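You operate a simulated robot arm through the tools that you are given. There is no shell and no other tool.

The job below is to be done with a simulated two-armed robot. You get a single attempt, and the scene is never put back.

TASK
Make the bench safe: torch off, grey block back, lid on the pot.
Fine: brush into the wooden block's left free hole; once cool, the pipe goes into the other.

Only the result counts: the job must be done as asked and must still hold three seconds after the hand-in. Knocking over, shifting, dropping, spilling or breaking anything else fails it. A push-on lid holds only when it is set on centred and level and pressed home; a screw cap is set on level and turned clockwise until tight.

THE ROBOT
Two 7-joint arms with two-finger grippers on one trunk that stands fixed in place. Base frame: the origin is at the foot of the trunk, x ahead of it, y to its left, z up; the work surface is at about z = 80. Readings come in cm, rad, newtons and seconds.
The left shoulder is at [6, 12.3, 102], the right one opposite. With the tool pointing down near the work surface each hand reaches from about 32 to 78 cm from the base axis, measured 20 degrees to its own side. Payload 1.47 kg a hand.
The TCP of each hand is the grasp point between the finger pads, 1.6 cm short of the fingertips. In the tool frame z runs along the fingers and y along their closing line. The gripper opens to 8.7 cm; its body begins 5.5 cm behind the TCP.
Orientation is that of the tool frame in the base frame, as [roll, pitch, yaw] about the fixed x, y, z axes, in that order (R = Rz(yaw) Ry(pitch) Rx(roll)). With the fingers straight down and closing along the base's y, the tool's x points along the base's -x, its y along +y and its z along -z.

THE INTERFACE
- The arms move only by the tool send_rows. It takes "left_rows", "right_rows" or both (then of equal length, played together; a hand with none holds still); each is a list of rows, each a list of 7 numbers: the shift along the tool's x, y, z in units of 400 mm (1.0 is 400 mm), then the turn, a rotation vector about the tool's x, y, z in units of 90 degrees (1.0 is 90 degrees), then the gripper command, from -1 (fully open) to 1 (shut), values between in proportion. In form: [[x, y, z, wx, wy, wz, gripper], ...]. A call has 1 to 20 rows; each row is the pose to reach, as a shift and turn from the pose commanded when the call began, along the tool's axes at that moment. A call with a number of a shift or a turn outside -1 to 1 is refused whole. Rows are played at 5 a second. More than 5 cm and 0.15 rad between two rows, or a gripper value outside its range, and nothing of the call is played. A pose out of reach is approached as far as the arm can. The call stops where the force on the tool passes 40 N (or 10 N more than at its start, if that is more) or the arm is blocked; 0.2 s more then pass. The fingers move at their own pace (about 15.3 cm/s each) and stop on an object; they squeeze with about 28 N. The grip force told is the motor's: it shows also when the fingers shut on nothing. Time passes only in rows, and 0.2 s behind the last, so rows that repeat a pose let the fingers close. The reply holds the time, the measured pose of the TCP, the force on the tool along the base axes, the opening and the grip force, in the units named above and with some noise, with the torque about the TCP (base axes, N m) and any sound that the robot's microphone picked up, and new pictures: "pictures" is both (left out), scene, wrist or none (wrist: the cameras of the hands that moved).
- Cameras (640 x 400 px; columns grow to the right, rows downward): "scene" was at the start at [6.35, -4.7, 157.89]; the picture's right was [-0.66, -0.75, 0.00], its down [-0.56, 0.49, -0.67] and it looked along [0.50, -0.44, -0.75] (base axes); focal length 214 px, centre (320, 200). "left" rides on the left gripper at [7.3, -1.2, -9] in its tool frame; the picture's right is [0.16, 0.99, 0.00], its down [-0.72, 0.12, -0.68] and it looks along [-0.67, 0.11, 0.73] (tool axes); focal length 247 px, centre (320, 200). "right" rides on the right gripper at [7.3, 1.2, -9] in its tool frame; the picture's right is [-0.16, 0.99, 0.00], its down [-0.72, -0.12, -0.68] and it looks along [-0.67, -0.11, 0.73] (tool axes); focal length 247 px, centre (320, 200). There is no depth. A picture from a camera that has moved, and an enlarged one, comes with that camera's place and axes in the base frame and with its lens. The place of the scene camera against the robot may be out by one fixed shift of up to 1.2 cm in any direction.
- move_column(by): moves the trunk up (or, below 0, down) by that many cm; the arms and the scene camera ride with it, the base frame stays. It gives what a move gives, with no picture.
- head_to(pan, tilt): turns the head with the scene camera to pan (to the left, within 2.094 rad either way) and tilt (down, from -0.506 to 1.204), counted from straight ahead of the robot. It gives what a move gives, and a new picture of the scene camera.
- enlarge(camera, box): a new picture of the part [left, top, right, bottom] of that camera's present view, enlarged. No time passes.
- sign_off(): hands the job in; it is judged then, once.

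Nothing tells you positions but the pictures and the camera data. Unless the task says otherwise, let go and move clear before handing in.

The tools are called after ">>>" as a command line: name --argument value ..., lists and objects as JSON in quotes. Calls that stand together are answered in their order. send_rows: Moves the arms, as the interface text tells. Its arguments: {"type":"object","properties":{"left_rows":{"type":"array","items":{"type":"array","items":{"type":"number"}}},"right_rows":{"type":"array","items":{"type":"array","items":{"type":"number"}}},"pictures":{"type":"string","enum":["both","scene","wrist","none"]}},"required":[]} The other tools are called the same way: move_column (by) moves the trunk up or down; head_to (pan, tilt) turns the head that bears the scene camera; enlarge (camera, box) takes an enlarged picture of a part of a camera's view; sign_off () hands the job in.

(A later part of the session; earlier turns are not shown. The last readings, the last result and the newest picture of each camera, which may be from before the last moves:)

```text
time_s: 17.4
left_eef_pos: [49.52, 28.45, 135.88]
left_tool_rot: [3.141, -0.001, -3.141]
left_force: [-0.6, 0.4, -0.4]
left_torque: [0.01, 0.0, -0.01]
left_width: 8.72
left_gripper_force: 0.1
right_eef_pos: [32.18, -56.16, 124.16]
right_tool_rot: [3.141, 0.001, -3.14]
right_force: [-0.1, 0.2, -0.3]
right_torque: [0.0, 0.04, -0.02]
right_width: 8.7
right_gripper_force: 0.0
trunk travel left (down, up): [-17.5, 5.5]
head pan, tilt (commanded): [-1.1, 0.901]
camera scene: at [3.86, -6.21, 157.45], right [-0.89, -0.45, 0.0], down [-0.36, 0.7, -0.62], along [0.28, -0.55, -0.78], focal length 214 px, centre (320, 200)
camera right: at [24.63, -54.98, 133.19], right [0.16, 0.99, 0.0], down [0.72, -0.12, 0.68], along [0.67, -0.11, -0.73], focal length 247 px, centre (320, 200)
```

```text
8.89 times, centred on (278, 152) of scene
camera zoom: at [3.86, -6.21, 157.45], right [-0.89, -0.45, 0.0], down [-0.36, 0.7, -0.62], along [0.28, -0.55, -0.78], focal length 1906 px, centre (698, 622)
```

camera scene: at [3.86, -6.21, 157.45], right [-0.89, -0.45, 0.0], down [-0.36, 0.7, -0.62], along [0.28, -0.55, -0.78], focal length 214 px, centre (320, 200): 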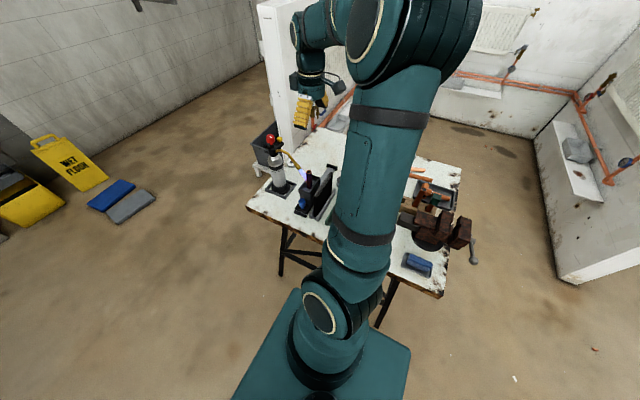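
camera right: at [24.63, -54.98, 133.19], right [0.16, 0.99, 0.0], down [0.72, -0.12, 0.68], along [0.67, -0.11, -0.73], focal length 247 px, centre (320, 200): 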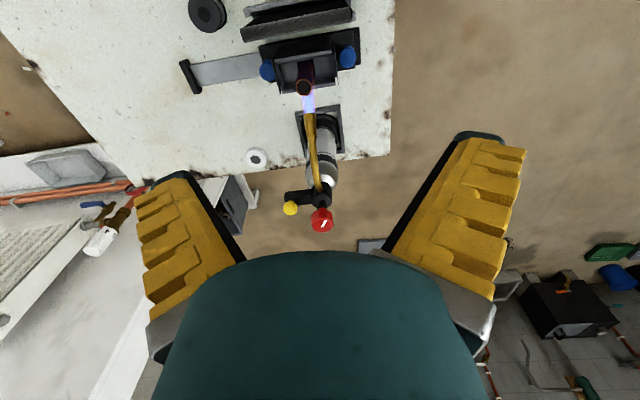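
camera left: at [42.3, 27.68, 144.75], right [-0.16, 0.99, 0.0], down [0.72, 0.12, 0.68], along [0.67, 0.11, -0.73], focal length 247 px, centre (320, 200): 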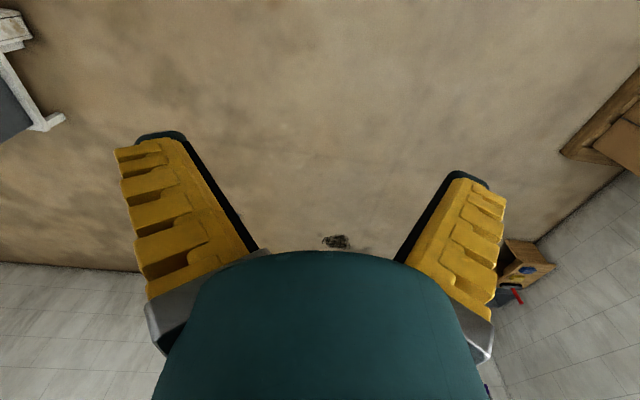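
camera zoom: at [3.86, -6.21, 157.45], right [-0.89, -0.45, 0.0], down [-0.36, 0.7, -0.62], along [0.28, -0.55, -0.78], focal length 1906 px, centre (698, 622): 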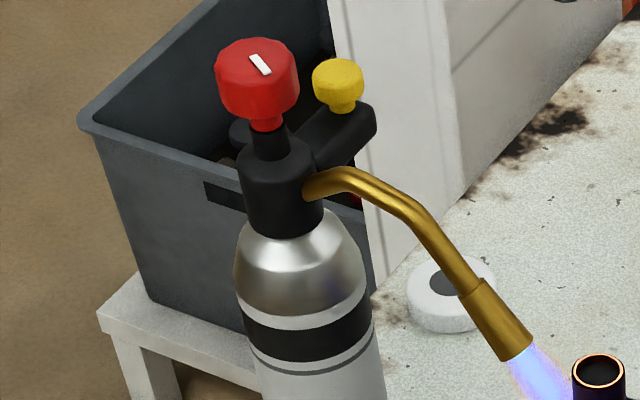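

The red knob top is at about (51.8,-59.1,108.9), roughly 3.3 cm wide, and the yellow button is lower at (52,-64.4,105). I'll take a second wrist view from the +y side to pin this down before gripping.

>>> send_rows --right_rows '[[-0.045, 0.045, 0, 0, 0, 0.09, -1], [-0.09, 0.09, 0, 0, 0, 0.18, -1], [-0.135, 0.135, 0, 0, 0, 0.27, -1], [-0.18, 0.18, 0, 0, 0, 0.36, -1], [-0.225, 0.225, 0, 0, 0, 0.45, -1], [-0.27, 0.27, 0, 0, 0, 0.54, -1], [-0.315, 0.315, 0, 0, 0, 0.63, -1], [-0.36, 0.36, 0, 0, 0, 0.72, -1], [-0.405, 0.405, 0, 0, 0, 0.81, -1], [-0.45, 0.45, 0, 0, 0, 0.9, -1], [-0.5, 0.5, 0, 0, 0, 0.97, -1], [-0.5, 0.5, 0, 0, 0, 1.0, -1], [-0.5, 0.5, 0, 0, 0, 1.0, -1]]' --pictures "both"

```text
time_s: 20.2
left_eef_pos: [49.66, 28.51, 135.82]
left_tool_rot: [-3.142, 0.0, 3.141]
left_force: [-0.4, 0.8, -0.9]
left_torque: [0.0, 0.02, -0.02]
left_width: 8.71
left_gripper_force: 0.1
right_eef_pos: [52.21, -36.02, 124.17]
right_tool_rot: [3.141, -0.001, 1.57]
right_force: [-0.2, -0.1, -0.9]
right_torque: [0.02, 0.0, -0.01]
right_width: 8.7
right_gripper_force: 0.0
trunk travel left (down, up): [-17.5, 5.5]
head pan, tilt (commanded): [-1.1, 0.901]
camera scene: at [3.92, -6.21, 157.44], right [-0.89, -0.45, 0.0], down [-0.36, 0.7, -0.62], along [0.28, -0.55, -0.78], focal length 214 px, centre (320, 200)
camera right: at [53.11, -28.77, 133.22], right [0.99, -0.16, 0.0], down [-0.12, -0.72, 0.68], along [-0.11, -0.67, -0.73], focal length 247 px, centre (320, 200)
```

scene: 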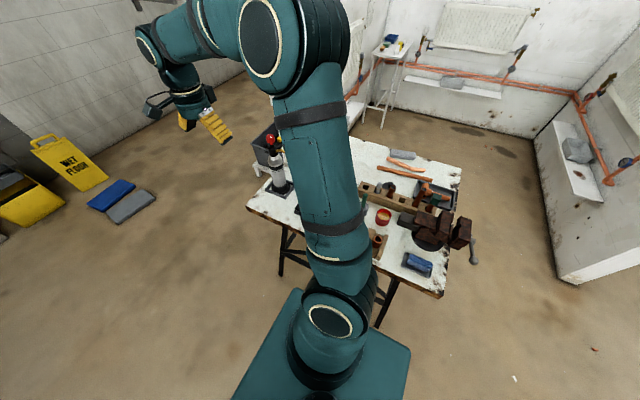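
right: 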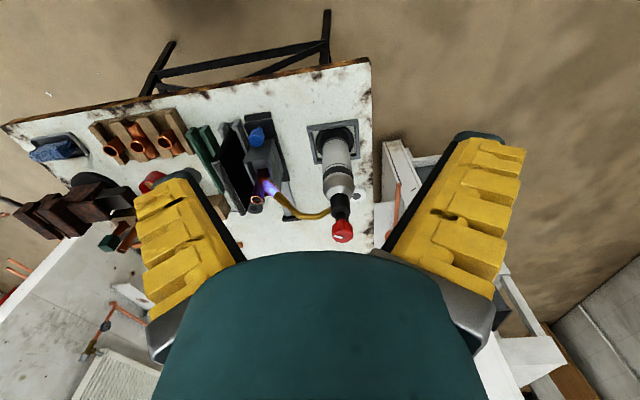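

>>> enlarge --camera "right" --box '[310, 190, 380, 250]'

>>> enlarge --camera "right" --box '[180, 100, 380, 250]'

```text
6.67 times, centred on (345, 220) of right
camera zoom: at [53.11, -28.77, 133.22], right [0.99, -0.16, 0.0], down [-0.12, -0.72, 0.68], along [-0.11, -0.67, -0.73], focal length 1646 px, centre (153, 67)
```

zoom: 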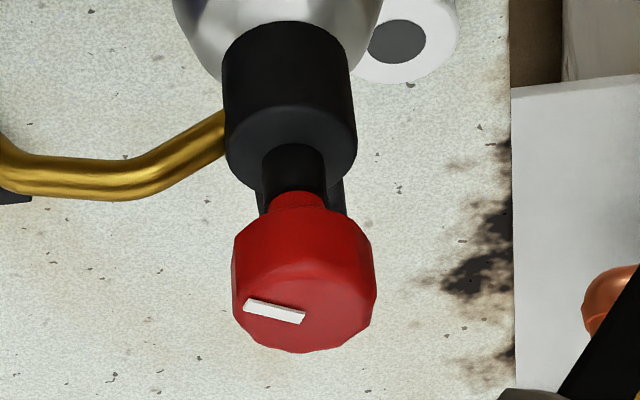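

```text
2.67 times, centred on (280, 175) of right
camera zoom: at [53.11, -28.77, 133.22], right [0.99, -0.16, 0.0], down [-0.12, -0.72, 0.68], along [-0.11, -0.67, -0.73], focal length 659 px, centre (427, 267)
```

zoom: 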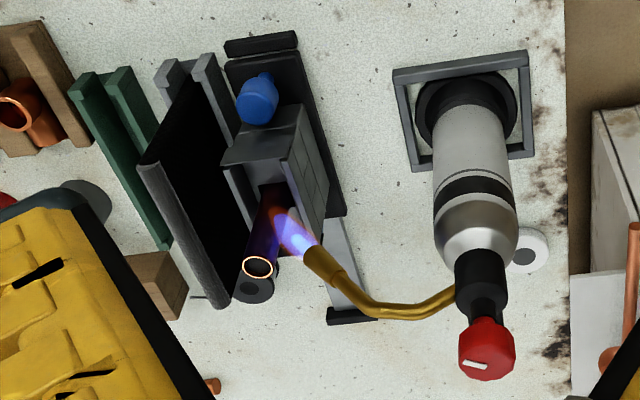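

The two wrist views agree: knob top centre is at (51.7,-59.1,109.0) with its pointer toward about 150° from +x. I'll move above it with the fingers closing along y, ready to turn clockwise.

>>> send_rows --right_rows '[[-0.05, 0, 0, 0, 0, -0.09, -0.38], [-0.1, 0, 0, 0, 0, -0.18, -0.38], [-0.15, 0, 0, 0, 0, -0.27, -0.38], [-0.2, 0, 0, 0, 0, -0.36, -0.38], [-0.25, 0, 0, 0, 0, -0.45, -0.38], [-0.3, 0, 0, 0, 0, -0.54, -0.38], [-0.36, 0, 0, 0, 0, -0.63, -0.38], [-0.42, 0, 0, 0, 0, -0.72, -0.38], [-0.48, -0.01, 0, 0, 0, -0.81, -0.38], [-0.54, -0.0125, 0, 0, 0, -0.9, -0.38], [-0.5775, -0.0125, 0, 0, 0, -0.98, -0.38], [-0.5775, -0.0125, 0.08, 0, 0, -1.0, -0.38], [-0.5775, -0.0125, 0.15, 0, 0, -1.0, -0.38], [-0.5775, -0.0125, 0.15, 0, 0, -1.0, -0.38]]' --pictures "both"

```text
time_s: 23.2
left_eef_pos: [49.58, 28.54, 135.8]
left_tool_rot: [3.14, 0.0, 3.141]
left_force: [-0.5, 0.2, 0.3]
left_torque: [-0.02, -0.02, 0.01]
left_width: 8.71
left_gripper_force: 0.0
right_eef_pos: [51.42, -59.29, 118.04]
right_tool_rot: [3.141, 0.0, -3.14]
right_force: [-0.3, 0.2, 1.1]
right_torque: [0.0, 0.0, -0.02]
right_width: 6.48
right_gripper_force: 2.8
trunk travel left (down, up): [-17.5, 5.5]
head pan, tilt (commanded): [-1.1, 0.901]
camera scene: at [3.84, -6.2, 157.45], right [-0.89, -0.45, 0.0], down [-0.36, 0.7, -0.62], along [0.28, -0.55, -0.78], focal length 214 px, centre (320, 200)
camera right: at [44.0, -58.04, 127.14], right [0.16, 0.99, 0.0], down [0.72, -0.12, 0.68], along [0.67, -0.11, -0.73], focal length 247 px, centre (320, 200)
```

scene: 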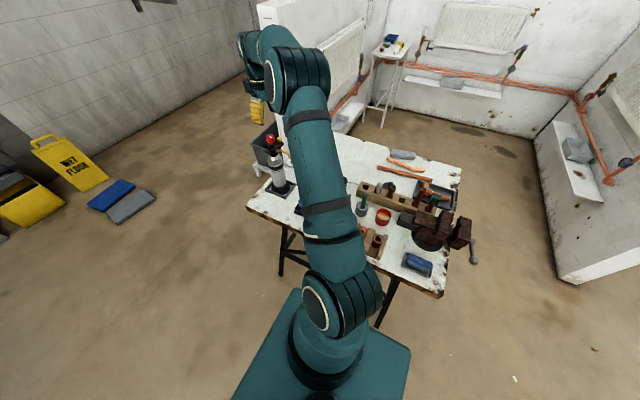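
right: 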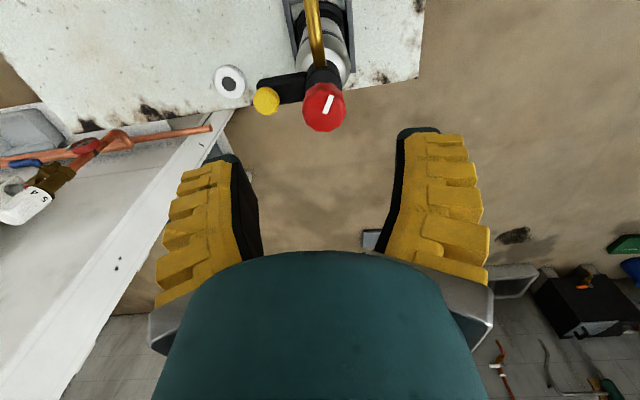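

The knob is nearly centred under the hand. I'll zoom to measure the residual offset.

>>> enlarge --camera "right" --box '[240, 60, 400, 160]'

```text
4.00 times, centred on (320, 110) of right
camera zoom: at [44.0, -58.04, 127.14], right [0.16, 0.99, 0.0], down [0.72, -0.12, 0.68], along [0.67, -0.11, -0.73], focal length 988 px, centre (320, 560)
```

zoom: 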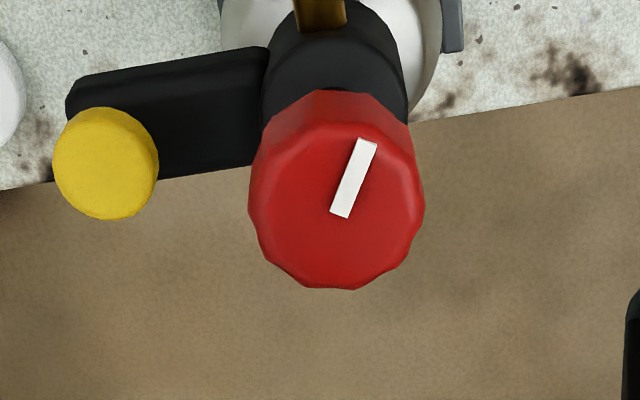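

The knob sits about 0.4 cm off; I correct, descend and close on the knob.

>>> send_rows --right_rows '[[-0.009, 0.0055, 0.06, 0, 0, 0, -0.38], [-0.009, 0.0055, 0.12, 0, 0, 0, -0.38], [-0.009, 0.0055, 0.18, 0, 0, 0, -0.38], [-0.009, 0.0055, 0.238, 0, 0, 0, -0.38], [-0.009, 0.0055, 0.238, 0, 0, 0, -0.38]]' --pictures "both"

```text
time_s: 24.4
left_eef_pos: [49.6, 28.5, 135.83]
left_tool_rot: [-3.14, 0.0, -3.141]
left_force: [-0.1, 0.0, -0.1]
left_torque: [-0.02, 0.02, 0.02]
left_width: 8.71
left_gripper_force: 0.1
right_eef_pos: [51.93, -58.98, 108.51]
right_tool_rot: [3.141, 0.002, 3.14]
right_force: [-0.7, -0.2, -0.3]
right_torque: [-0.01, 0.01, 0.0]
right_width: 6.46
right_gripper_force: 3.1
trunk travel left (down, up): [-17.5, 5.5]
head pan, tilt (commanded): [-1.1, 0.901]
camera scene: at [3.85, -6.23, 157.45], right [-0.89, -0.45, 0.0], down [-0.36, 0.7, -0.62], along [0.28, -0.55, -0.78], focal length 214 px, centre (320, 200)
camera right: at [44.42, -57.72, 117.57], right [0.16, 0.99, 0.0], down [0.72, -0.12, 0.68], along [0.67, -0.11, -0.73], focal length 247 px, centre (320, 200)
```

scene: 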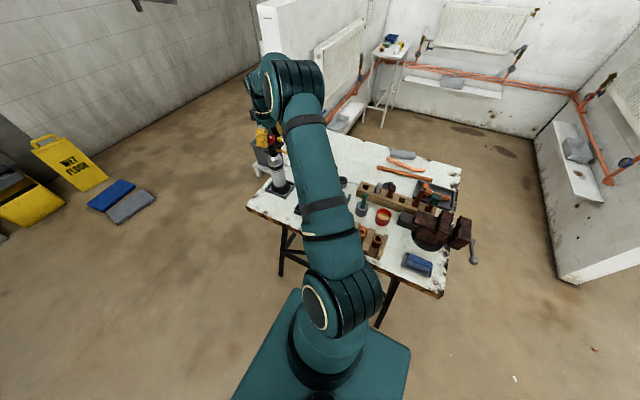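
right: 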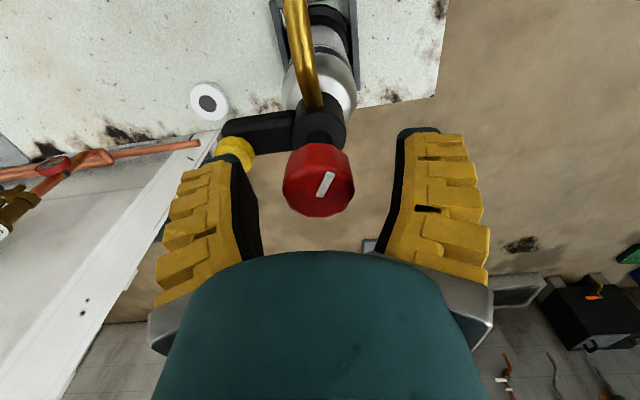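

The knob is centred between the fingers. Closing now.

>>> send_rows --right_rows '[[0, 0, 0, 0, 0, 0, 0.1], [0, 0, 0, 0, 0, 0, 0.3], [0, 0, 0, 0, 0, 0, 1], [0, 0, 0, 0, 0, 0, 1], [0, 0, 0, 0, 0, 0, 1]]' --pictures "wrist"

```text
time_s: 25.6
left_eef_pos: [49.58, 28.43, 135.94]
left_tool_rot: [3.141, -0.001, 3.141]
left_force: [-0.4, 0.7, -0.2]
left_torque: [0.0, -0.03, 0.03]
left_width: 8.71
left_gripper_force: 0.1
right_eef_pos: [52.0, -58.96, 108.55]
right_tool_rot: [3.141, 0.002, -3.141]
right_force: [1.5, -2.0, 5.0]
right_torque: [-0.06, -0.34, 0.0]
right_width: 2.6
right_gripper_force: 28.3
trunk travel left (down, up): [-17.5, 5.5]
head pan, tilt (commanded): [-1.1, 0.901]
camera right: at [44.45, -57.73, 117.65], right [0.16, 0.99, 0.0], down [0.72, -0.12, 0.68], along [0.67, -0.11, -0.73], focal length 247 px, centre (320, 200)
```

right: 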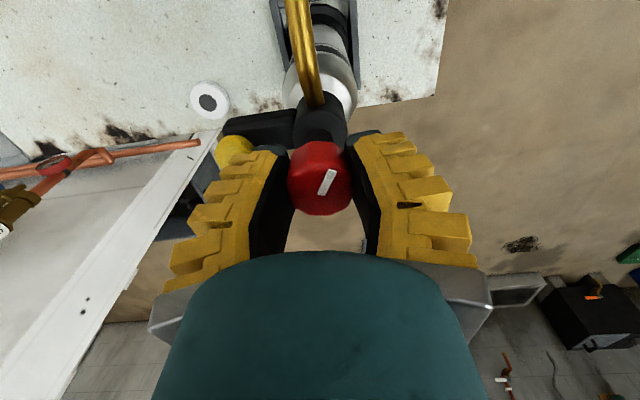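

Gripped. Now turning clockwise in small steps, watching the force and flame.

>>> send_rows --right_rows '[[0, 0, 0, 0, 0, 0.06, 1], [0, 0, 0, 0, 0, 0.12, 1], [0, 0, 0, 0, 0, 0.18, 1], [0, 0, 0, 0, 0, 0.24, 1], [0, 0, 0, 0, 0, 0.3, 1]]' --pictures "both"

```text
time_s: 26.9
left_eef_pos: [49.58, 28.48, 135.9]
left_tool_rot: [3.141, -0.001, -3.141]
left_force: [0.3, -0.4, -0.4]
left_torque: [0.01, -0.01, -0.01]
left_width: 8.72
left_gripper_force: 0.0
right_eef_pos: [51.91, -58.99, 108.47]
right_tool_rot: [-3.141, 0.0, 2.669]
right_force: [1.7, -0.4, -0.2]
right_torque: [-0.1, -0.22, -0.02]
right_width: 2.52
right_gripper_force: 27.7
trunk travel left (down, up): [-17.5, 5.5]
head pan, tilt (commanded): [-1.1, 0.901]
camera scene: at [3.89, -6.24, 157.44], right [-0.89, -0.45, 0.0], down [-0.36, 0.7, -0.62], along [0.28, -0.55, -0.78], focal length 214 px, centre (320, 200)
camera right: at [45.78, -54.62, 117.68], right [0.59, 0.81, 0.0], down [0.59, -0.43, 0.68], along [0.55, -0.4, -0.73], focal length 247 px, centre (320, 200)
```

scene: 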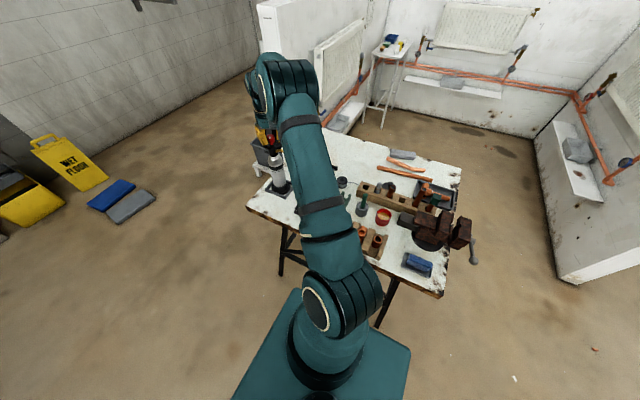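
right: 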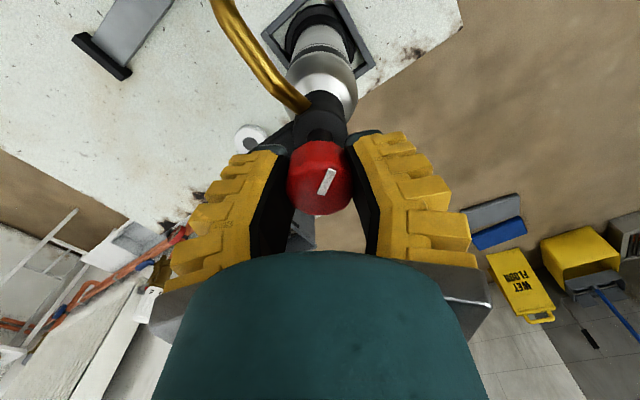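

The knob turns with the hand and the torch body stays put. Continuing.

>>> send_rows --right_rows '[[0, 0, 0, 0, 0, 0.06, 1], [0, 0, 0, 0, 0, 0.12, 1], [0, 0, 0, 0, 0, 0.18, 1], [0, 0, 0, 0, 0, 0.24, 1], [0, 0, 0, 0, 0, 0.3, 1], [0, 0, 0, 0, 0, 0.36, 1]]' --pictures "both"

```text
time_s: 28.2
left_eef_pos: [49.63, 28.45, 135.88]
left_tool_rot: [3.141, 0.0, 3.141]
left_force: [-0.6, -0.4, 0.1]
left_torque: [0.03, 0.0, -0.02]
left_width: 8.71
left_gripper_force: 0.1
right_eef_pos: [52.06, -59.09, 108.72]
right_tool_rot: [-3.141, 0.001, 2.103]
right_force: [0.4, 0.2, -0.2]
right_torque: [-0.17, -0.09, 0.02]
right_width: 2.41
right_gripper_force: 28.4
trunk travel left (down, up): [-17.5, 5.5]
head pan, tilt (commanded): [-1.1, 0.901]
camera scene: at [3.89, -6.25, 157.44], right [-0.89, -0.45, 0.0], down [-0.36, 0.7, -0.62], along [0.28, -0.55, -0.78], focal length 214 px, centre (320, 200)
camera right: at [49.05, -52.17, 117.72], right [0.93, 0.36, 0.0], down [0.27, -0.68, 0.68], along [0.25, -0.63, -0.73], focal length 247 px, centre (320, 200)
```

scene: 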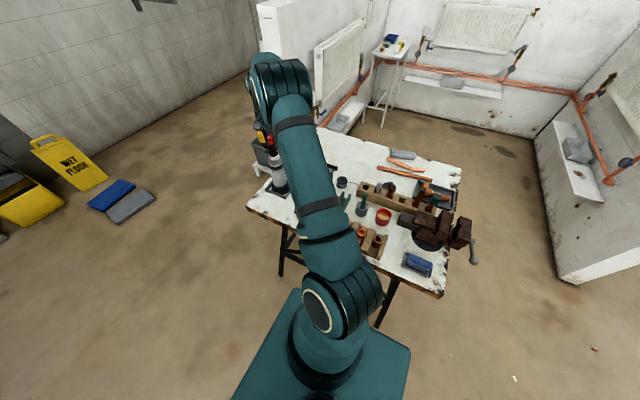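
right: 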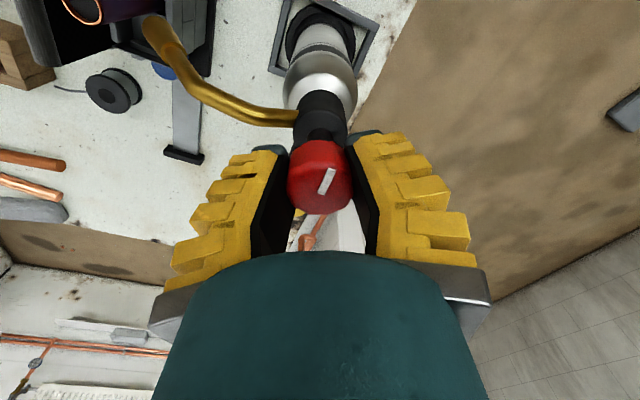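

The flame seems gone at the nozzle. Let me zoom to confirm.

>>> enlarge --camera "right" --box '[40, 0, 200, 100]'

>>> enlarge --camera "right" --box '[260, 120, 380, 220]'

```text
4.00 times, centred on (120, 50) of right
camera zoom: at [49.05, -52.17, 117.72], right [0.93, 0.36, 0.0], down [0.27, -0.68, 0.68], along [0.25, -0.63, -0.73], focal length 988 px, centre (1120, 800)
```

zoom: 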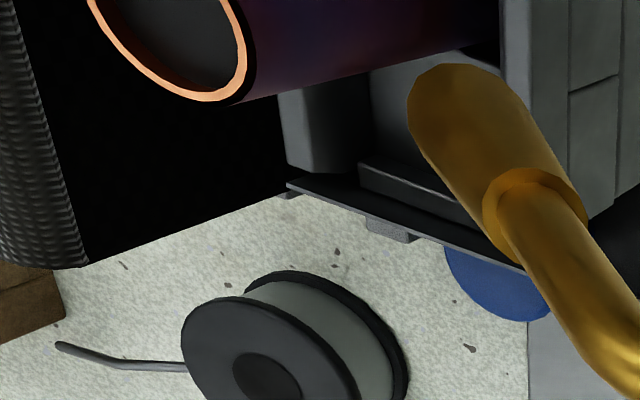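

```text
4.00 times, centred on (320, 170) of right
camera zoom: at [49.05, -52.17, 117.72], right [0.93, 0.36, 0.0], down [0.27, -0.68, 0.68], along [0.25, -0.63, -0.73], focal length 988 px, centre (320, 320)
```

zoom: 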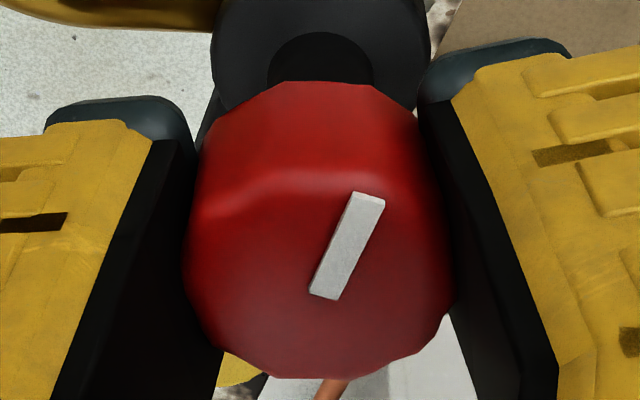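

The flame is out. I'll nudge slightly further clockwise in tiny steps to make sure the valve is fully closed, watching torque.

>>> send_rows --right_rows '[[0, 0, 0, 0, 0, 0.05, 1], [0, 0, 0, 0, 0, 0.1, 1]]' --pictures "wrist"

```text
time_s: 28.9
left_eef_pos: [49.55, 28.39, 135.91]
left_tool_rot: [3.141, 0.0, 3.141]
left_force: [0.2, 0.2, 0.1]
left_torque: [0.03, -0.01, -0.01]
left_width: 8.69
left_gripper_force: 0.1
right_eef_pos: [51.95, -59.1, 108.75]
right_tool_rot: [-3.14, 0.002, 1.947]
right_force: [0.8, -1.3, 1.4]
right_torque: [-0.22, -0.06, 0.31]
right_width: 2.19
right_gripper_force: 27.9
trunk travel left (down, up): [-17.5, 5.5]
head pan, tilt (commanded): [-1.1, 0.901]
camera right: at [50.13, -51.86, 117.79], right [0.98, 0.22, 0.0], down [0.16, -0.72, 0.68], along [0.15, -0.66, -0.73], focal length 247 px, centre (320, 200)
```

right: 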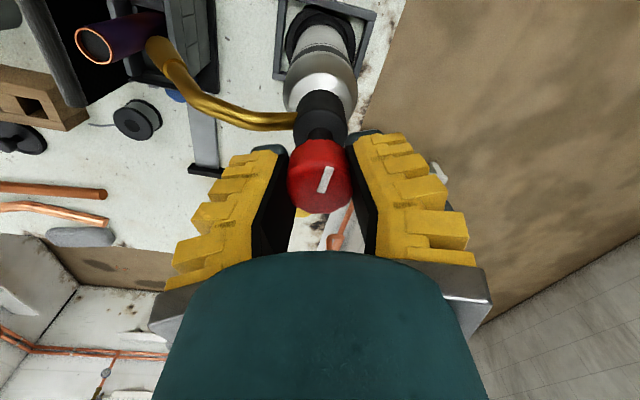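

Torque jumped, so the valve is at its stop: torch off. Releasing and lifting clear.

>>> send_rows --right_rows '[[0, 0, 0, 0, 0, 0, -0.3], [0, 0, 0, 0, 0, 0, -0.38], [0, 0, 0, 0, 0, 0, -0.38], [0, 0, -0.08, 0, 0, 0, -0.38], [0, 0, -0.18, 0, 0, 0, -0.38], [0, 0, -0.28, 0, 0, 0, -0.38], [0.1, 0, -0.36, 0, 0, 0, -0.5], [0.2, 0, -0.4, 0, 0, 0, -0.8], [0.3, 0, -0.4, 0, 0, 0, -1]]' --pictures "both"

```text
refused: row 7 steps farther than a row can; nothing moved
```

>>> send_rows --right_rows '[[0, 0, 0, 0, 0, 0, -0.3], [0, 0, 0, 0, 0, 0, -0.38], [0, 0, 0, 0, 0, 0, -0.38], [0, 0, -0.08, 0, 0, 0, -0.38], [0, 0, -0.18, 0, 0, 0, -0.38], [0, 0, -0.28, 0, 0, 0, -0.38], [0.06, 0, -0.34, 0, 0, 0, -0.5], [0.14, 0, -0.38, 0, 0, 0, -0.8], [0.24, 0, -0.4, 0, 0, 0, -1], [0.35, 0, -0.4, 0, 0, 0, -1], [0.45, 0, -0.4, 0, 0, 0, -1], [0.45, 0, -0.4, 0, 0, 0, -1]]' --pictures "both"

```text
time_s: 31.4
left_eef_pos: [49.67, 28.26, 135.93]
left_tool_rot: [3.141, 0.0, 3.141]
left_force: [-0.8, 0.2, -0.1]
left_torque: [0.0, 0.0, 0.02]
left_width: 8.67
left_gripper_force: 0.1
right_eef_pos: [45.44, -42.29, 124.5]
right_tool_rot: [3.141, 0.0, 1.947]
right_force: [0.5, 0.1, 0.7]
right_torque: [-0.01, 0.01, 0.01]
right_width: 8.69
right_gripper_force: 0.1
trunk travel left (down, up): [-17.5, 5.5]
head pan, tilt (commanded): [-1.1, 0.901]
camera scene: at [3.94, -6.3, 157.43], right [-0.89, -0.45, 0.0], down [-0.36, 0.7, -0.62], along [0.28, -0.55, -0.78], focal length 214 px, centre (320, 200)
camera right: at [43.68, -35.11, 133.62], right [0.98, 0.22, 0.0], down [0.16, -0.72, 0.68], along [0.15, -0.66, -0.73], focal length 247 px, centre (320, 200)
```

scene: 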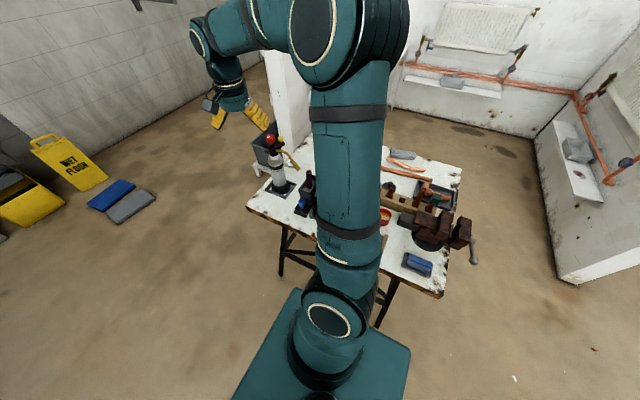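
right: 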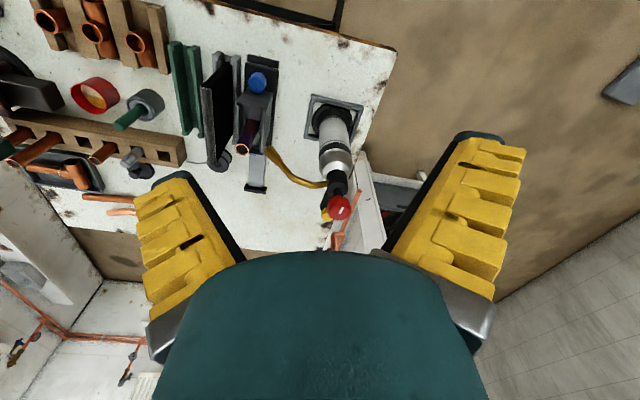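

>>> enlarge --camera "right" --box '[190, 50, 310, 200]'

>>> enlarge --camera "right" --box '[290, 80, 380, 240]'

>>> enlarge --camera "scene" --box '[250, 120, 330, 220]'

>>> enlarge --camera "right" --box '[0, 60, 200, 220]'

```text
2.67 times, centred on (250, 125) of right
camera zoom: at [43.68, -35.11, 133.62], right [0.98, 0.22, 0.0], down [0.16, -0.72, 0.68], along [0.15, -0.66, -0.73], focal length 659 px, centre (507, 400)
```

zoom: 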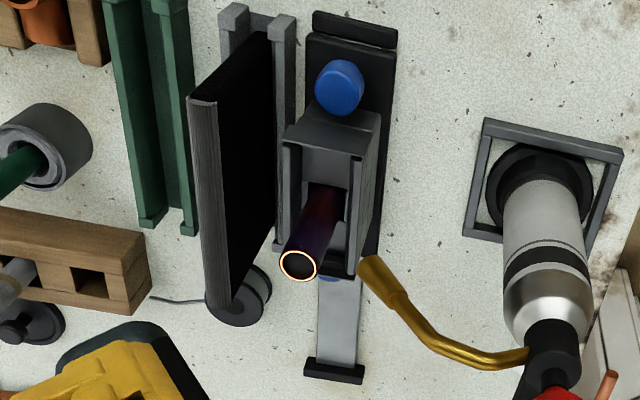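

```text
2.50 times, centred on (335, 160) of right
camera zoom: at [43.68, -35.11, 133.62], right [0.98, 0.22, 0.0], down [0.16, -0.72, 0.68], along [0.15, -0.66, -0.73], focal length 617 px, centre (282, 300)
```

zoom: 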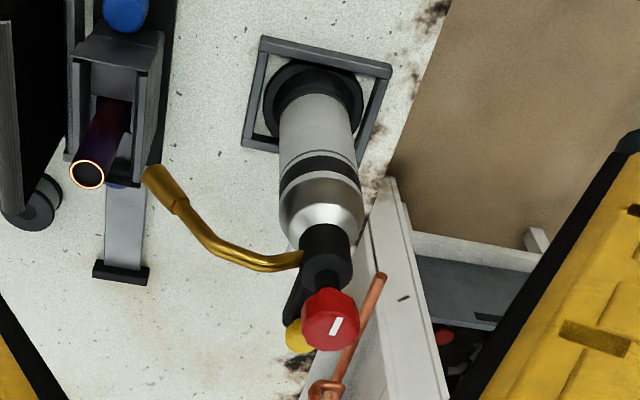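

```text
4.00 times, centred on (290, 170) of scene
camera zoom: at [3.94, -6.3, 157.43], right [-0.89, -0.45, 0.0], down [-0.36, 0.7, -0.62], along [0.28, -0.55, -0.78], focal length 858 px, centre (440, 320)
```

zoom: 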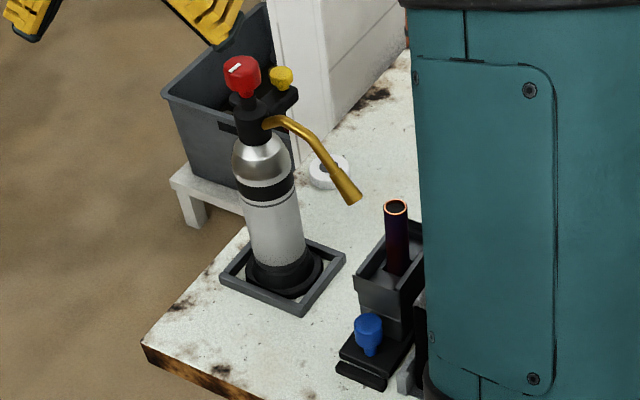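

```text
2.50 times, centred on (100, 140) of right
camera zoom: at [43.68, -35.11, 133.62], right [0.98, 0.22, 0.0], down [0.16, -0.72, 0.68], along [0.15, -0.66, -0.73], focal length 617 px, centre (870, 350)
```

zoom: 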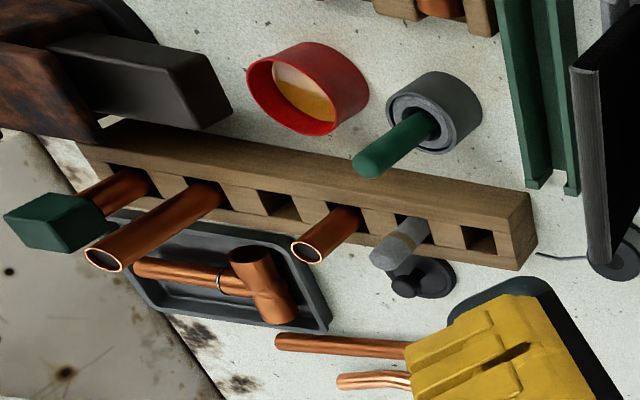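

The torch is off and undisturbed. Before moving the grey carriage block I need the gripper's own size for clearance past the slab and nozzle, so I'll look at my hand and the carriage closely.

>>> enlarge --camera "scene" --box '[180, 60, 290, 140]'

>>> enlarge --camera "right" --box '[225, 60, 290, 120]'

>>> enlarge --camera "right" --box '[225, 110, 290, 200]'

```text
5.00 times, centred on (235, 100) of scene
camera zoom: at [3.94, -6.3, 157.43], right [-0.89, -0.45, 0.0], down [-0.36, 0.7, -0.62], along [0.28, -0.55, -0.78], focal length 1072 px, centre (745, 700)
```

zoom: 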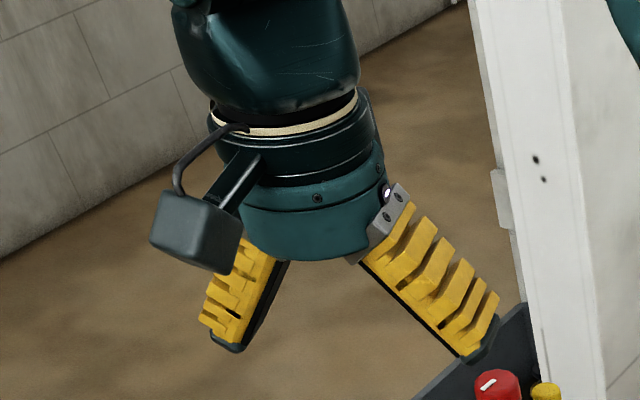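

```text
6.67 times, centred on (258, 90) of right
camera zoom: at [43.68, -35.11, 133.62], right [0.98, 0.22, 0.0], down [0.16, -0.72, 0.68], along [0.15, -0.66, -0.73], focal length 1646 px, centre (737, 933)
```

zoom: 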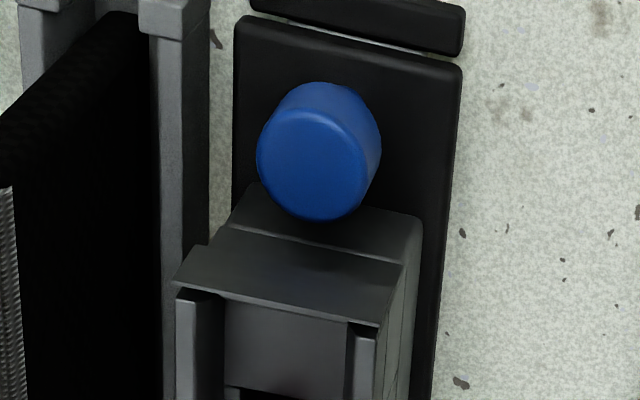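

```text
4.44 times, centred on (258, 155) of right
camera zoom: at [43.68, -35.11, 133.62], right [0.98, 0.22, 0.0], down [0.16, -0.72, 0.68], along [0.15, -0.66, -0.73], focal length 1098 px, centre (598, 400)
```

zoom: 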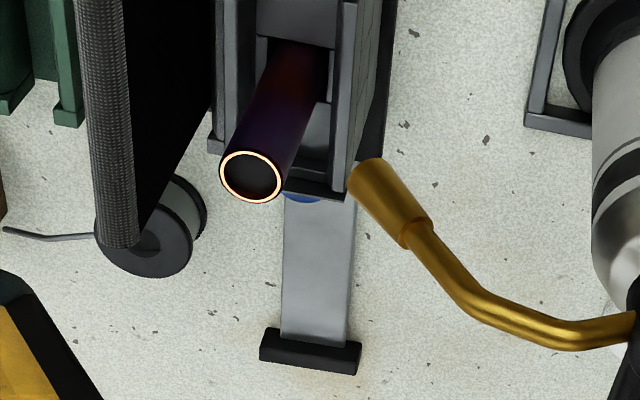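

My palm is about 7–8 cm wide, so the safest way to move the grey block is to come in tilted from the front, straddle the near blue knob at about (36,-51.5,87), and push along the rail away from me. First I'll move in front of it and tilt the hand.

>>> send_rows --right_rows '[[0.015, -0.036, 0.09, 0, 0, 0.06, -1], [0.03, -0.073, 0.18, 0, 0, 0.12, -1], [0.047, -0.109, 0.27, 0, 0, 0.18, -1], [0.063, -0.145, 0.36, 0, 0, 0.239, -1], [0.08, -0.18, 0.45, 0, 0, 0.239, -1], [0.094, -0.218, 0.5, 0, 0, 0.239, -1], [0.094, -0.218, 0.5, 0, 0, 0.239, -1]]' --pictures "none"

```text
time_s: 33.0
left_eef_pos: [49.57, 28.42, 135.8]
left_tool_rot: [3.142, 0.0, 3.14]
left_force: [-0.5, 0.7, 0.1]
left_torque: [0.01, 0.01, -0.03]
left_width: 8.67
left_gripper_force: 0.1
right_eef_pos: [35.73, -42.04, 104.41]
right_tool_rot: [-3.141, 0.0, 1.572]
right_force: [-0.6, 0.3, 0.4]
right_torque: [0.03, 0.02, -0.02]
right_width: 8.71
right_gripper_force: 0.0
trunk travel left (down, up): [-17.5, 5.5]
head pan, tilt (commanded): [-1.1, 0.901]
```

Now tilting the hand so the fingers point forward and down toward the knob.

>>> send_rows --right_rows '[[0, 0, 0.0, 0, -0.09, 0, -1], [0, 0, 0.0, 0, -0.18, 0, -1], [0, 0, 0.0, 0, -0.27, 0, -1], [0, 0, 0.03, 0, -0.36, 0, -1], [0, 0, 0.06, 0, -0.45, 0, -0.6], [0, 0, 0.09, 0, -0.54, 0, -0.4], [0, 0, 0.12, 0, -0.62, 0, -0.2], [0, 0, 0.15, 0, -0.668, 0, -0.2], [0, 0, 0.15, 0, -0.668, 0, -0.2]]' --pictures "both"

```text
time_s: 35.0
left_eef_pos: [49.41, 28.33, 136.05]
left_tool_rot: [3.141, 0.002, -3.141]
left_force: [-1.6, -0.2, -0.5]
left_torque: [0.02, -0.02, 0.03]
left_width: 8.69
left_gripper_force: 0.1
right_eef_pos: [35.7, -42.19, 98.59]
right_tool_rot: [3.138, 1.048, 1.568]
right_force: [-0.5, 0.4, 0.0]
right_torque: [0.01, 0.02, 0.0]
right_width: 5.74
right_gripper_force: 3.7
trunk travel left (down, up): [-17.5, 5.5]
head pan, tilt (commanded): [-1.1, 0.901]
camera scene: at [3.69, -6.35, 157.45], right [-0.89, -0.45, 0.0], down [-0.36, 0.7, -0.62], along [0.28, -0.55, -0.78], focal length 214 px, centre (320, 200)
camera right: at [36.66, -30.69, 96.83], right [0.99, -0.08, 0.14], down [-0.12, 0.23, 0.97], along [-0.11, -0.97, 0.22], focal length 247 px, centre (320, 200)
```

scene: 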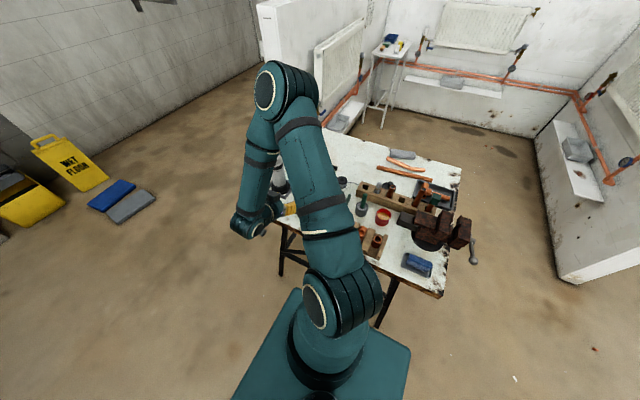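
right: 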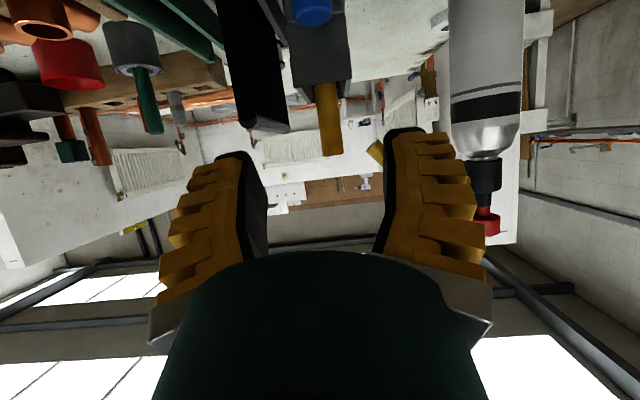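

The camera box on the hand would hang low at this tilt, so I'll ease the tilt to about 48° and move to a pre-grasp point in line with the blue knob.

>>> send_rows --right_rows '[[0.027, 0.0, 0.046, 0, 0.05, 0, -0.25], [0.054, 0.0025, 0.093, 0, 0.1, 0, -0.25], [0.08, 0.0025, 0.14, 0, 0.133, 0, -0.25], [0.107, 0.0025, 0.186, 0, 0.133, 0, -0.25], [0.107, 0.0025, 0.186, 0, 0.133, 0, -0.25]]' --pictures "both"

```text
time_s: 36.2
left_eef_pos: [49.58, 28.54, 135.83]
left_tool_rot: [3.141, -0.002, -3.141]
left_force: [0.7, 0.0, -0.4]
left_torque: [0.02, 0.01, -0.01]
left_width: 8.7
left_gripper_force: 0.0
right_eef_pos: [35.97, -46.28, 91.09]
right_tool_rot: [3.141, 0.841, 1.573]
right_force: [-0.1, -0.7, 0.3]
right_torque: [0.03, -0.01, 0.01]
right_width: 5.92
right_gripper_force: 3.6
trunk travel left (down, up): [-17.5, 5.5]
head pan, tilt (commanded): [-1.1, 0.901]
camera scene: at [3.83, -6.25, 157.45], right [-0.89, -0.45, 0.0], down [-0.36, 0.7, -0.62], along [0.28, -0.55, -0.78], focal length 214 px, centre (320, 200)
camera right: at [36.93, -34.72, 91.87], right [0.99, -0.1, 0.12], down [-0.12, 0.02, 0.99], along [-0.11, -0.99, 0.01], focal length 247 px, centre (320, 200)
```

scene: 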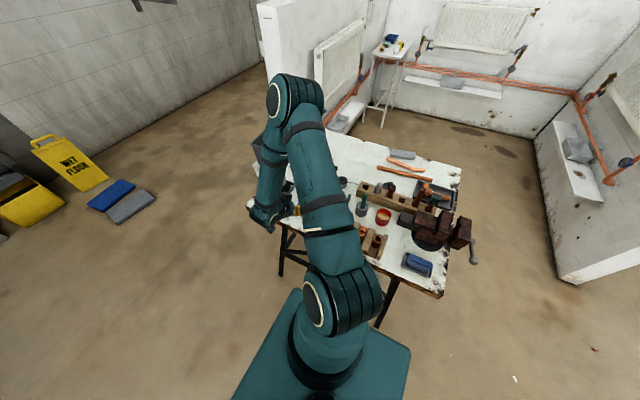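
right: 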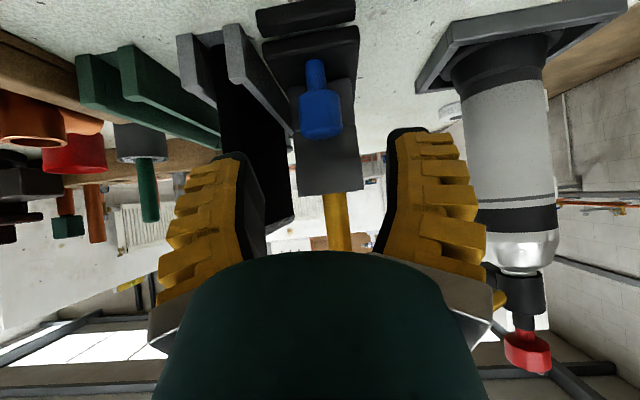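

The view confirms the blue knob is centred laterally, spanning z≈85–88. Advancing along the tool axis to straddle it.

>>> send_rows --right_rows '[[0.0, 0.001, 0.05, 0, 0, 0, -0.25], [0.001, 0.001, 0.1, 0, 0, 0, -0.25], [0.002, 0.001, 0.14, 0, 0, 0, -0.25], [0.002, 0.001, 0.165, 0, 0, 0, -0.25], [0.002, 0.001, 0.165, 0, 0, 0, -0.25]]' --pictures "both"

>>> enlarge --camera "right" --box '[200, 30, 440, 250]'

```text
time_s: 37.5
left_eef_pos: [49.63, 28.37, 135.71]
left_tool_rot: [3.141, 0.0, 3.139]
left_force: [0.3, -0.4, 0.0]
left_torque: [0.02, -0.01, 0.0]
left_width: 8.71
left_gripper_force: 0.1
right_eef_pos: [36.0, -51.06, 86.71]
right_tool_rot: [-3.14, 0.84, 1.573]
right_force: [0.1, -0.3, -0.8]
right_torque: [-0.01, 0.0, 0.01]
right_width: 5.95
right_gripper_force: 3.8
trunk travel left (down, up): [-17.5, 5.5]
head pan, tilt (commanded): [-1.1, 0.901]
camera scene: at [3.87, -6.24, 157.44], right [-0.89, -0.45, 0.0], down [-0.36, 0.7, -0.62], along [0.28, -0.55, -0.78], focal length 214 px, centre (320, 200)
camera right: at [36.84, -39.57, 87.4], right [0.99, -0.1, 0.12], down [-0.12, 0.02, 0.99], along [-0.11, -0.99, 0.01], focal length 247 px, centre (320, 200)
```

scene: 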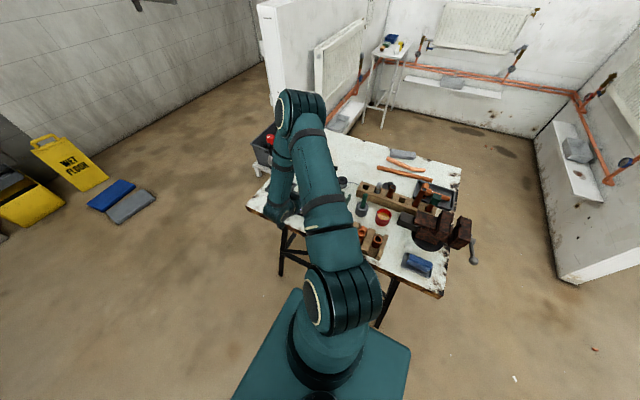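
right: 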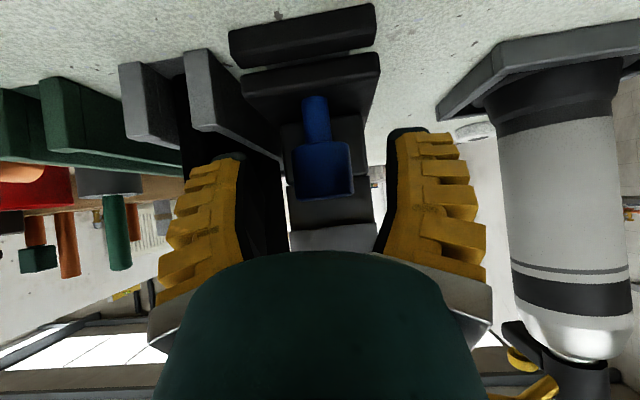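

```text
1.82 times, centred on (320, 140) of right
camera zoom: at [36.84, -39.57, 87.4], right [0.99, -0.1, 0.12], down [-0.12, 0.02, 0.99], along [-0.11, -0.99, 0.01], focal length 449 px, centre (320, 309)
```

zoom: 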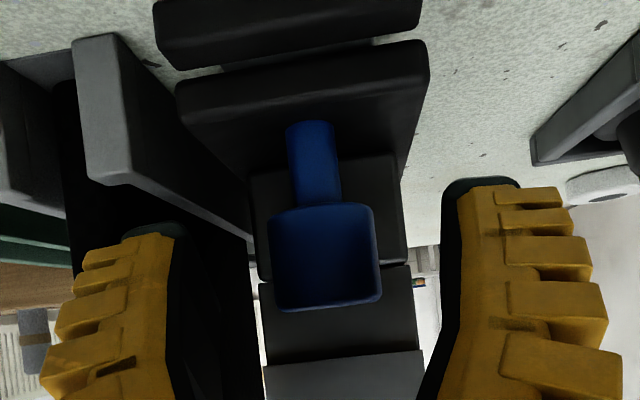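

The fingers straddle the blue knob. Closing on it.

>>> send_rows --right_rows '[[0, 0, 0, 0, 0, 0, 0.1], [0, 0, 0, 0, 0, 0, 0.25], [0, 0, 0, 0, 0, 0, 0.6], [0, 0, 0, 0, 0, 0, 0.6], [0, 0, 0, 0, 0, 0, 0.6]]' --pictures "wrist"

```text
time_s: 38.6
left_eef_pos: [49.5, 28.73, 135.77]
left_tool_rot: [-3.14, 0.0, -3.141]
left_force: [0.6, -0.1, 0.8]
left_torque: [-0.02, 0.01, 0.02]
left_width: 8.7
left_gripper_force: 0.1
right_eef_pos: [35.91, -51.0, 86.77]
right_tool_rot: [3.14, 0.842, 1.57]
right_force: [5.1, 0.8, 13.0]
right_torque: [0.03, -0.03, 0.09]
right_width: 2.01
right_gripper_force: 29.8
trunk travel left (down, up): [-17.5, 5.5]
head pan, tilt (commanded): [-1.1, 0.901]
camera right: at [36.91, -39.53, 87.51], right [0.99, -0.1, 0.12], down [-0.12, 0.03, 0.99], along [-0.11, -0.99, 0.01], focal length 247 px, centre (320, 200)
```

right: 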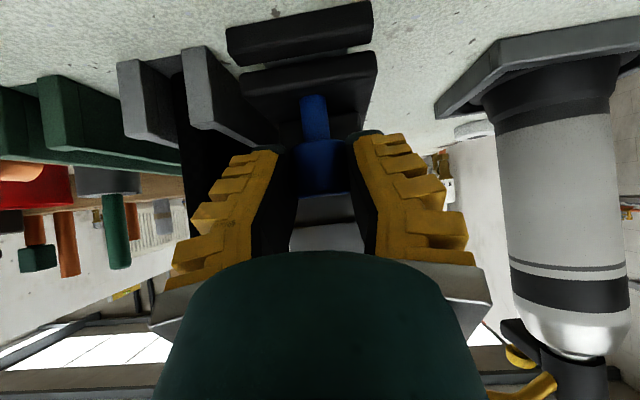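

Gripped. Now a gentle push of 2 cm along -y to see if the carriage slides.

>>> send_rows --right_rows '[[-0.0083, 0, 0.0093, 0, 0, 0, 0.6], [-0.0167, 0, 0.0186, 0, 0, 0, 0.6], [-0.025, 0, 0.028, 0, 0, 0, 0.6], [-0.0333, 0, 0.0373, 0, 0, 0, 0.6]]' --pictures "both"

```text
time_s: 39.6
left_eef_pos: [49.52, 28.6, 135.75]
left_tool_rot: [-3.142, 0.001, 3.141]
left_force: [-0.5, 0.9, -0.2]
left_torque: [0.02, -0.01, 0.0]
left_width: 8.69
left_gripper_force: 0.0
right_eef_pos: [35.9, -53.12, 86.79]
right_tool_rot: [-3.141, 0.843, 1.57]
right_force: [3.4, 0.2, 17.4]
right_torque: [-0.35, -0.01, 0.09]
right_width: 2.16
right_gripper_force: 30.4
trunk travel left (down, up): [-17.5, 5.5]
head pan, tilt (commanded): [-1.1, 0.901]
camera scene: at [3.82, -6.09, 157.46], right [-0.89, -0.45, 0.0], down [-0.36, 0.7, -0.62], along [0.28, -0.55, -0.78], focal length 214 px, centre (320, 200)
camera right: at [36.93, -41.58, 87.48], right [0.99, -0.1, 0.12], down [-0.12, 0.03, 0.99], along [-0.11, -0.99, 0.01], focal length 247 px, centre (320, 200)
```

scene: 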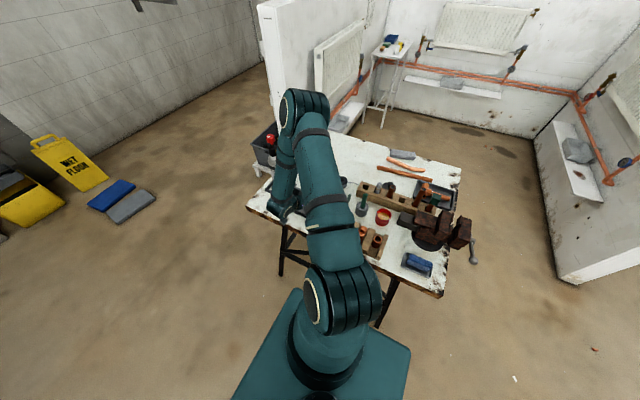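
right: 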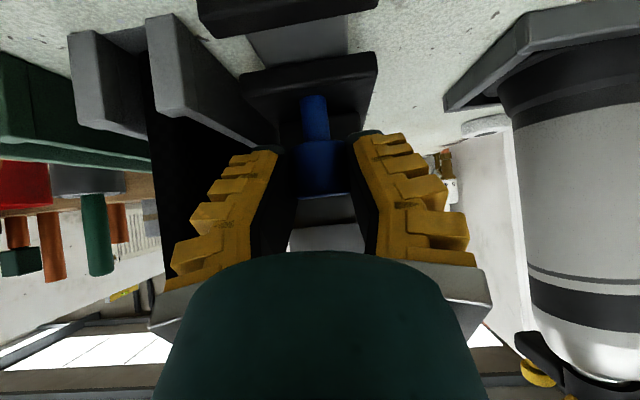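

The carriage slides freely along the rail, so this is clearly the grey block's mechanism. My gripper brackets would pass very close to the slab, so I'll release, back off, close the fingers and push the knob with a 0.8 cm offset to +x.

>>> send_rows --right_rows '[[0, 0, 0, 0, 0, 0, 0.2], [0, 0, 0, 0, 0, 0, 0.0], [0, 0, 0, 0, 0, 0, 0.0], [0, 0, -0.04, 0, 0, 0, 0.0], [0, 0, -0.09, 0, 0, 0, 0.0], [0, 0, -0.13, 0, 0, 0, 0.0], [0, 0.01, -0.13, 0, 0, 0, 0.5], [0, 0.021, -0.13, 0, 0, 0, 1], [0, 0.021, -0.13, 0, 0, 0, 1], [0, 0.021, -0.13, 0, 0, 0, 1]]' --pictures "wrist"

```text
time_s: 41.9
left_eef_pos: [49.53, 28.47, 135.82]
left_tool_rot: [3.141, 0.001, 3.141]
left_force: [-0.7, 0.1, -0.2]
left_torque: [-0.01, -0.02, -0.01]
left_width: 8.69
left_gripper_force: 0.1
right_eef_pos: [36.79, -49.22, 90.4]
right_tool_rot: [-3.14, 0.838, 1.572]
right_force: [0.3, -0.1, 0.5]
right_torque: [-0.01, -0.01, 0.01]
right_width: 0.0
right_gripper_force: 27.4
trunk travel left (down, up): [-17.5, 5.5]
head pan, tilt (commanded): [-1.1, 0.901]
camera right: at [37.77, -37.77, 90.98], right [0.99, -0.1, 0.12], down [-0.12, 0.02, 0.99], along [-0.11, -0.99, 0.01], focal length 247 px, centre (320, 200)
```

right: 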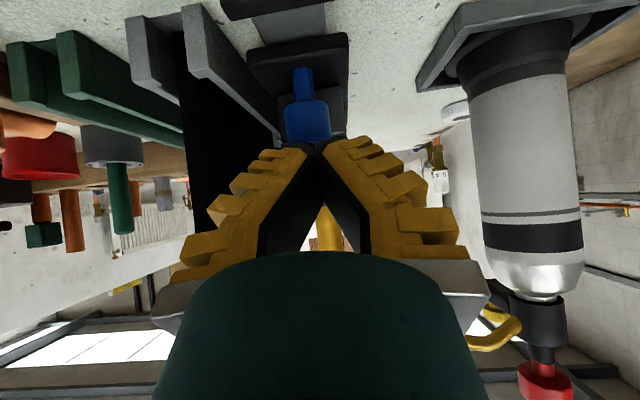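

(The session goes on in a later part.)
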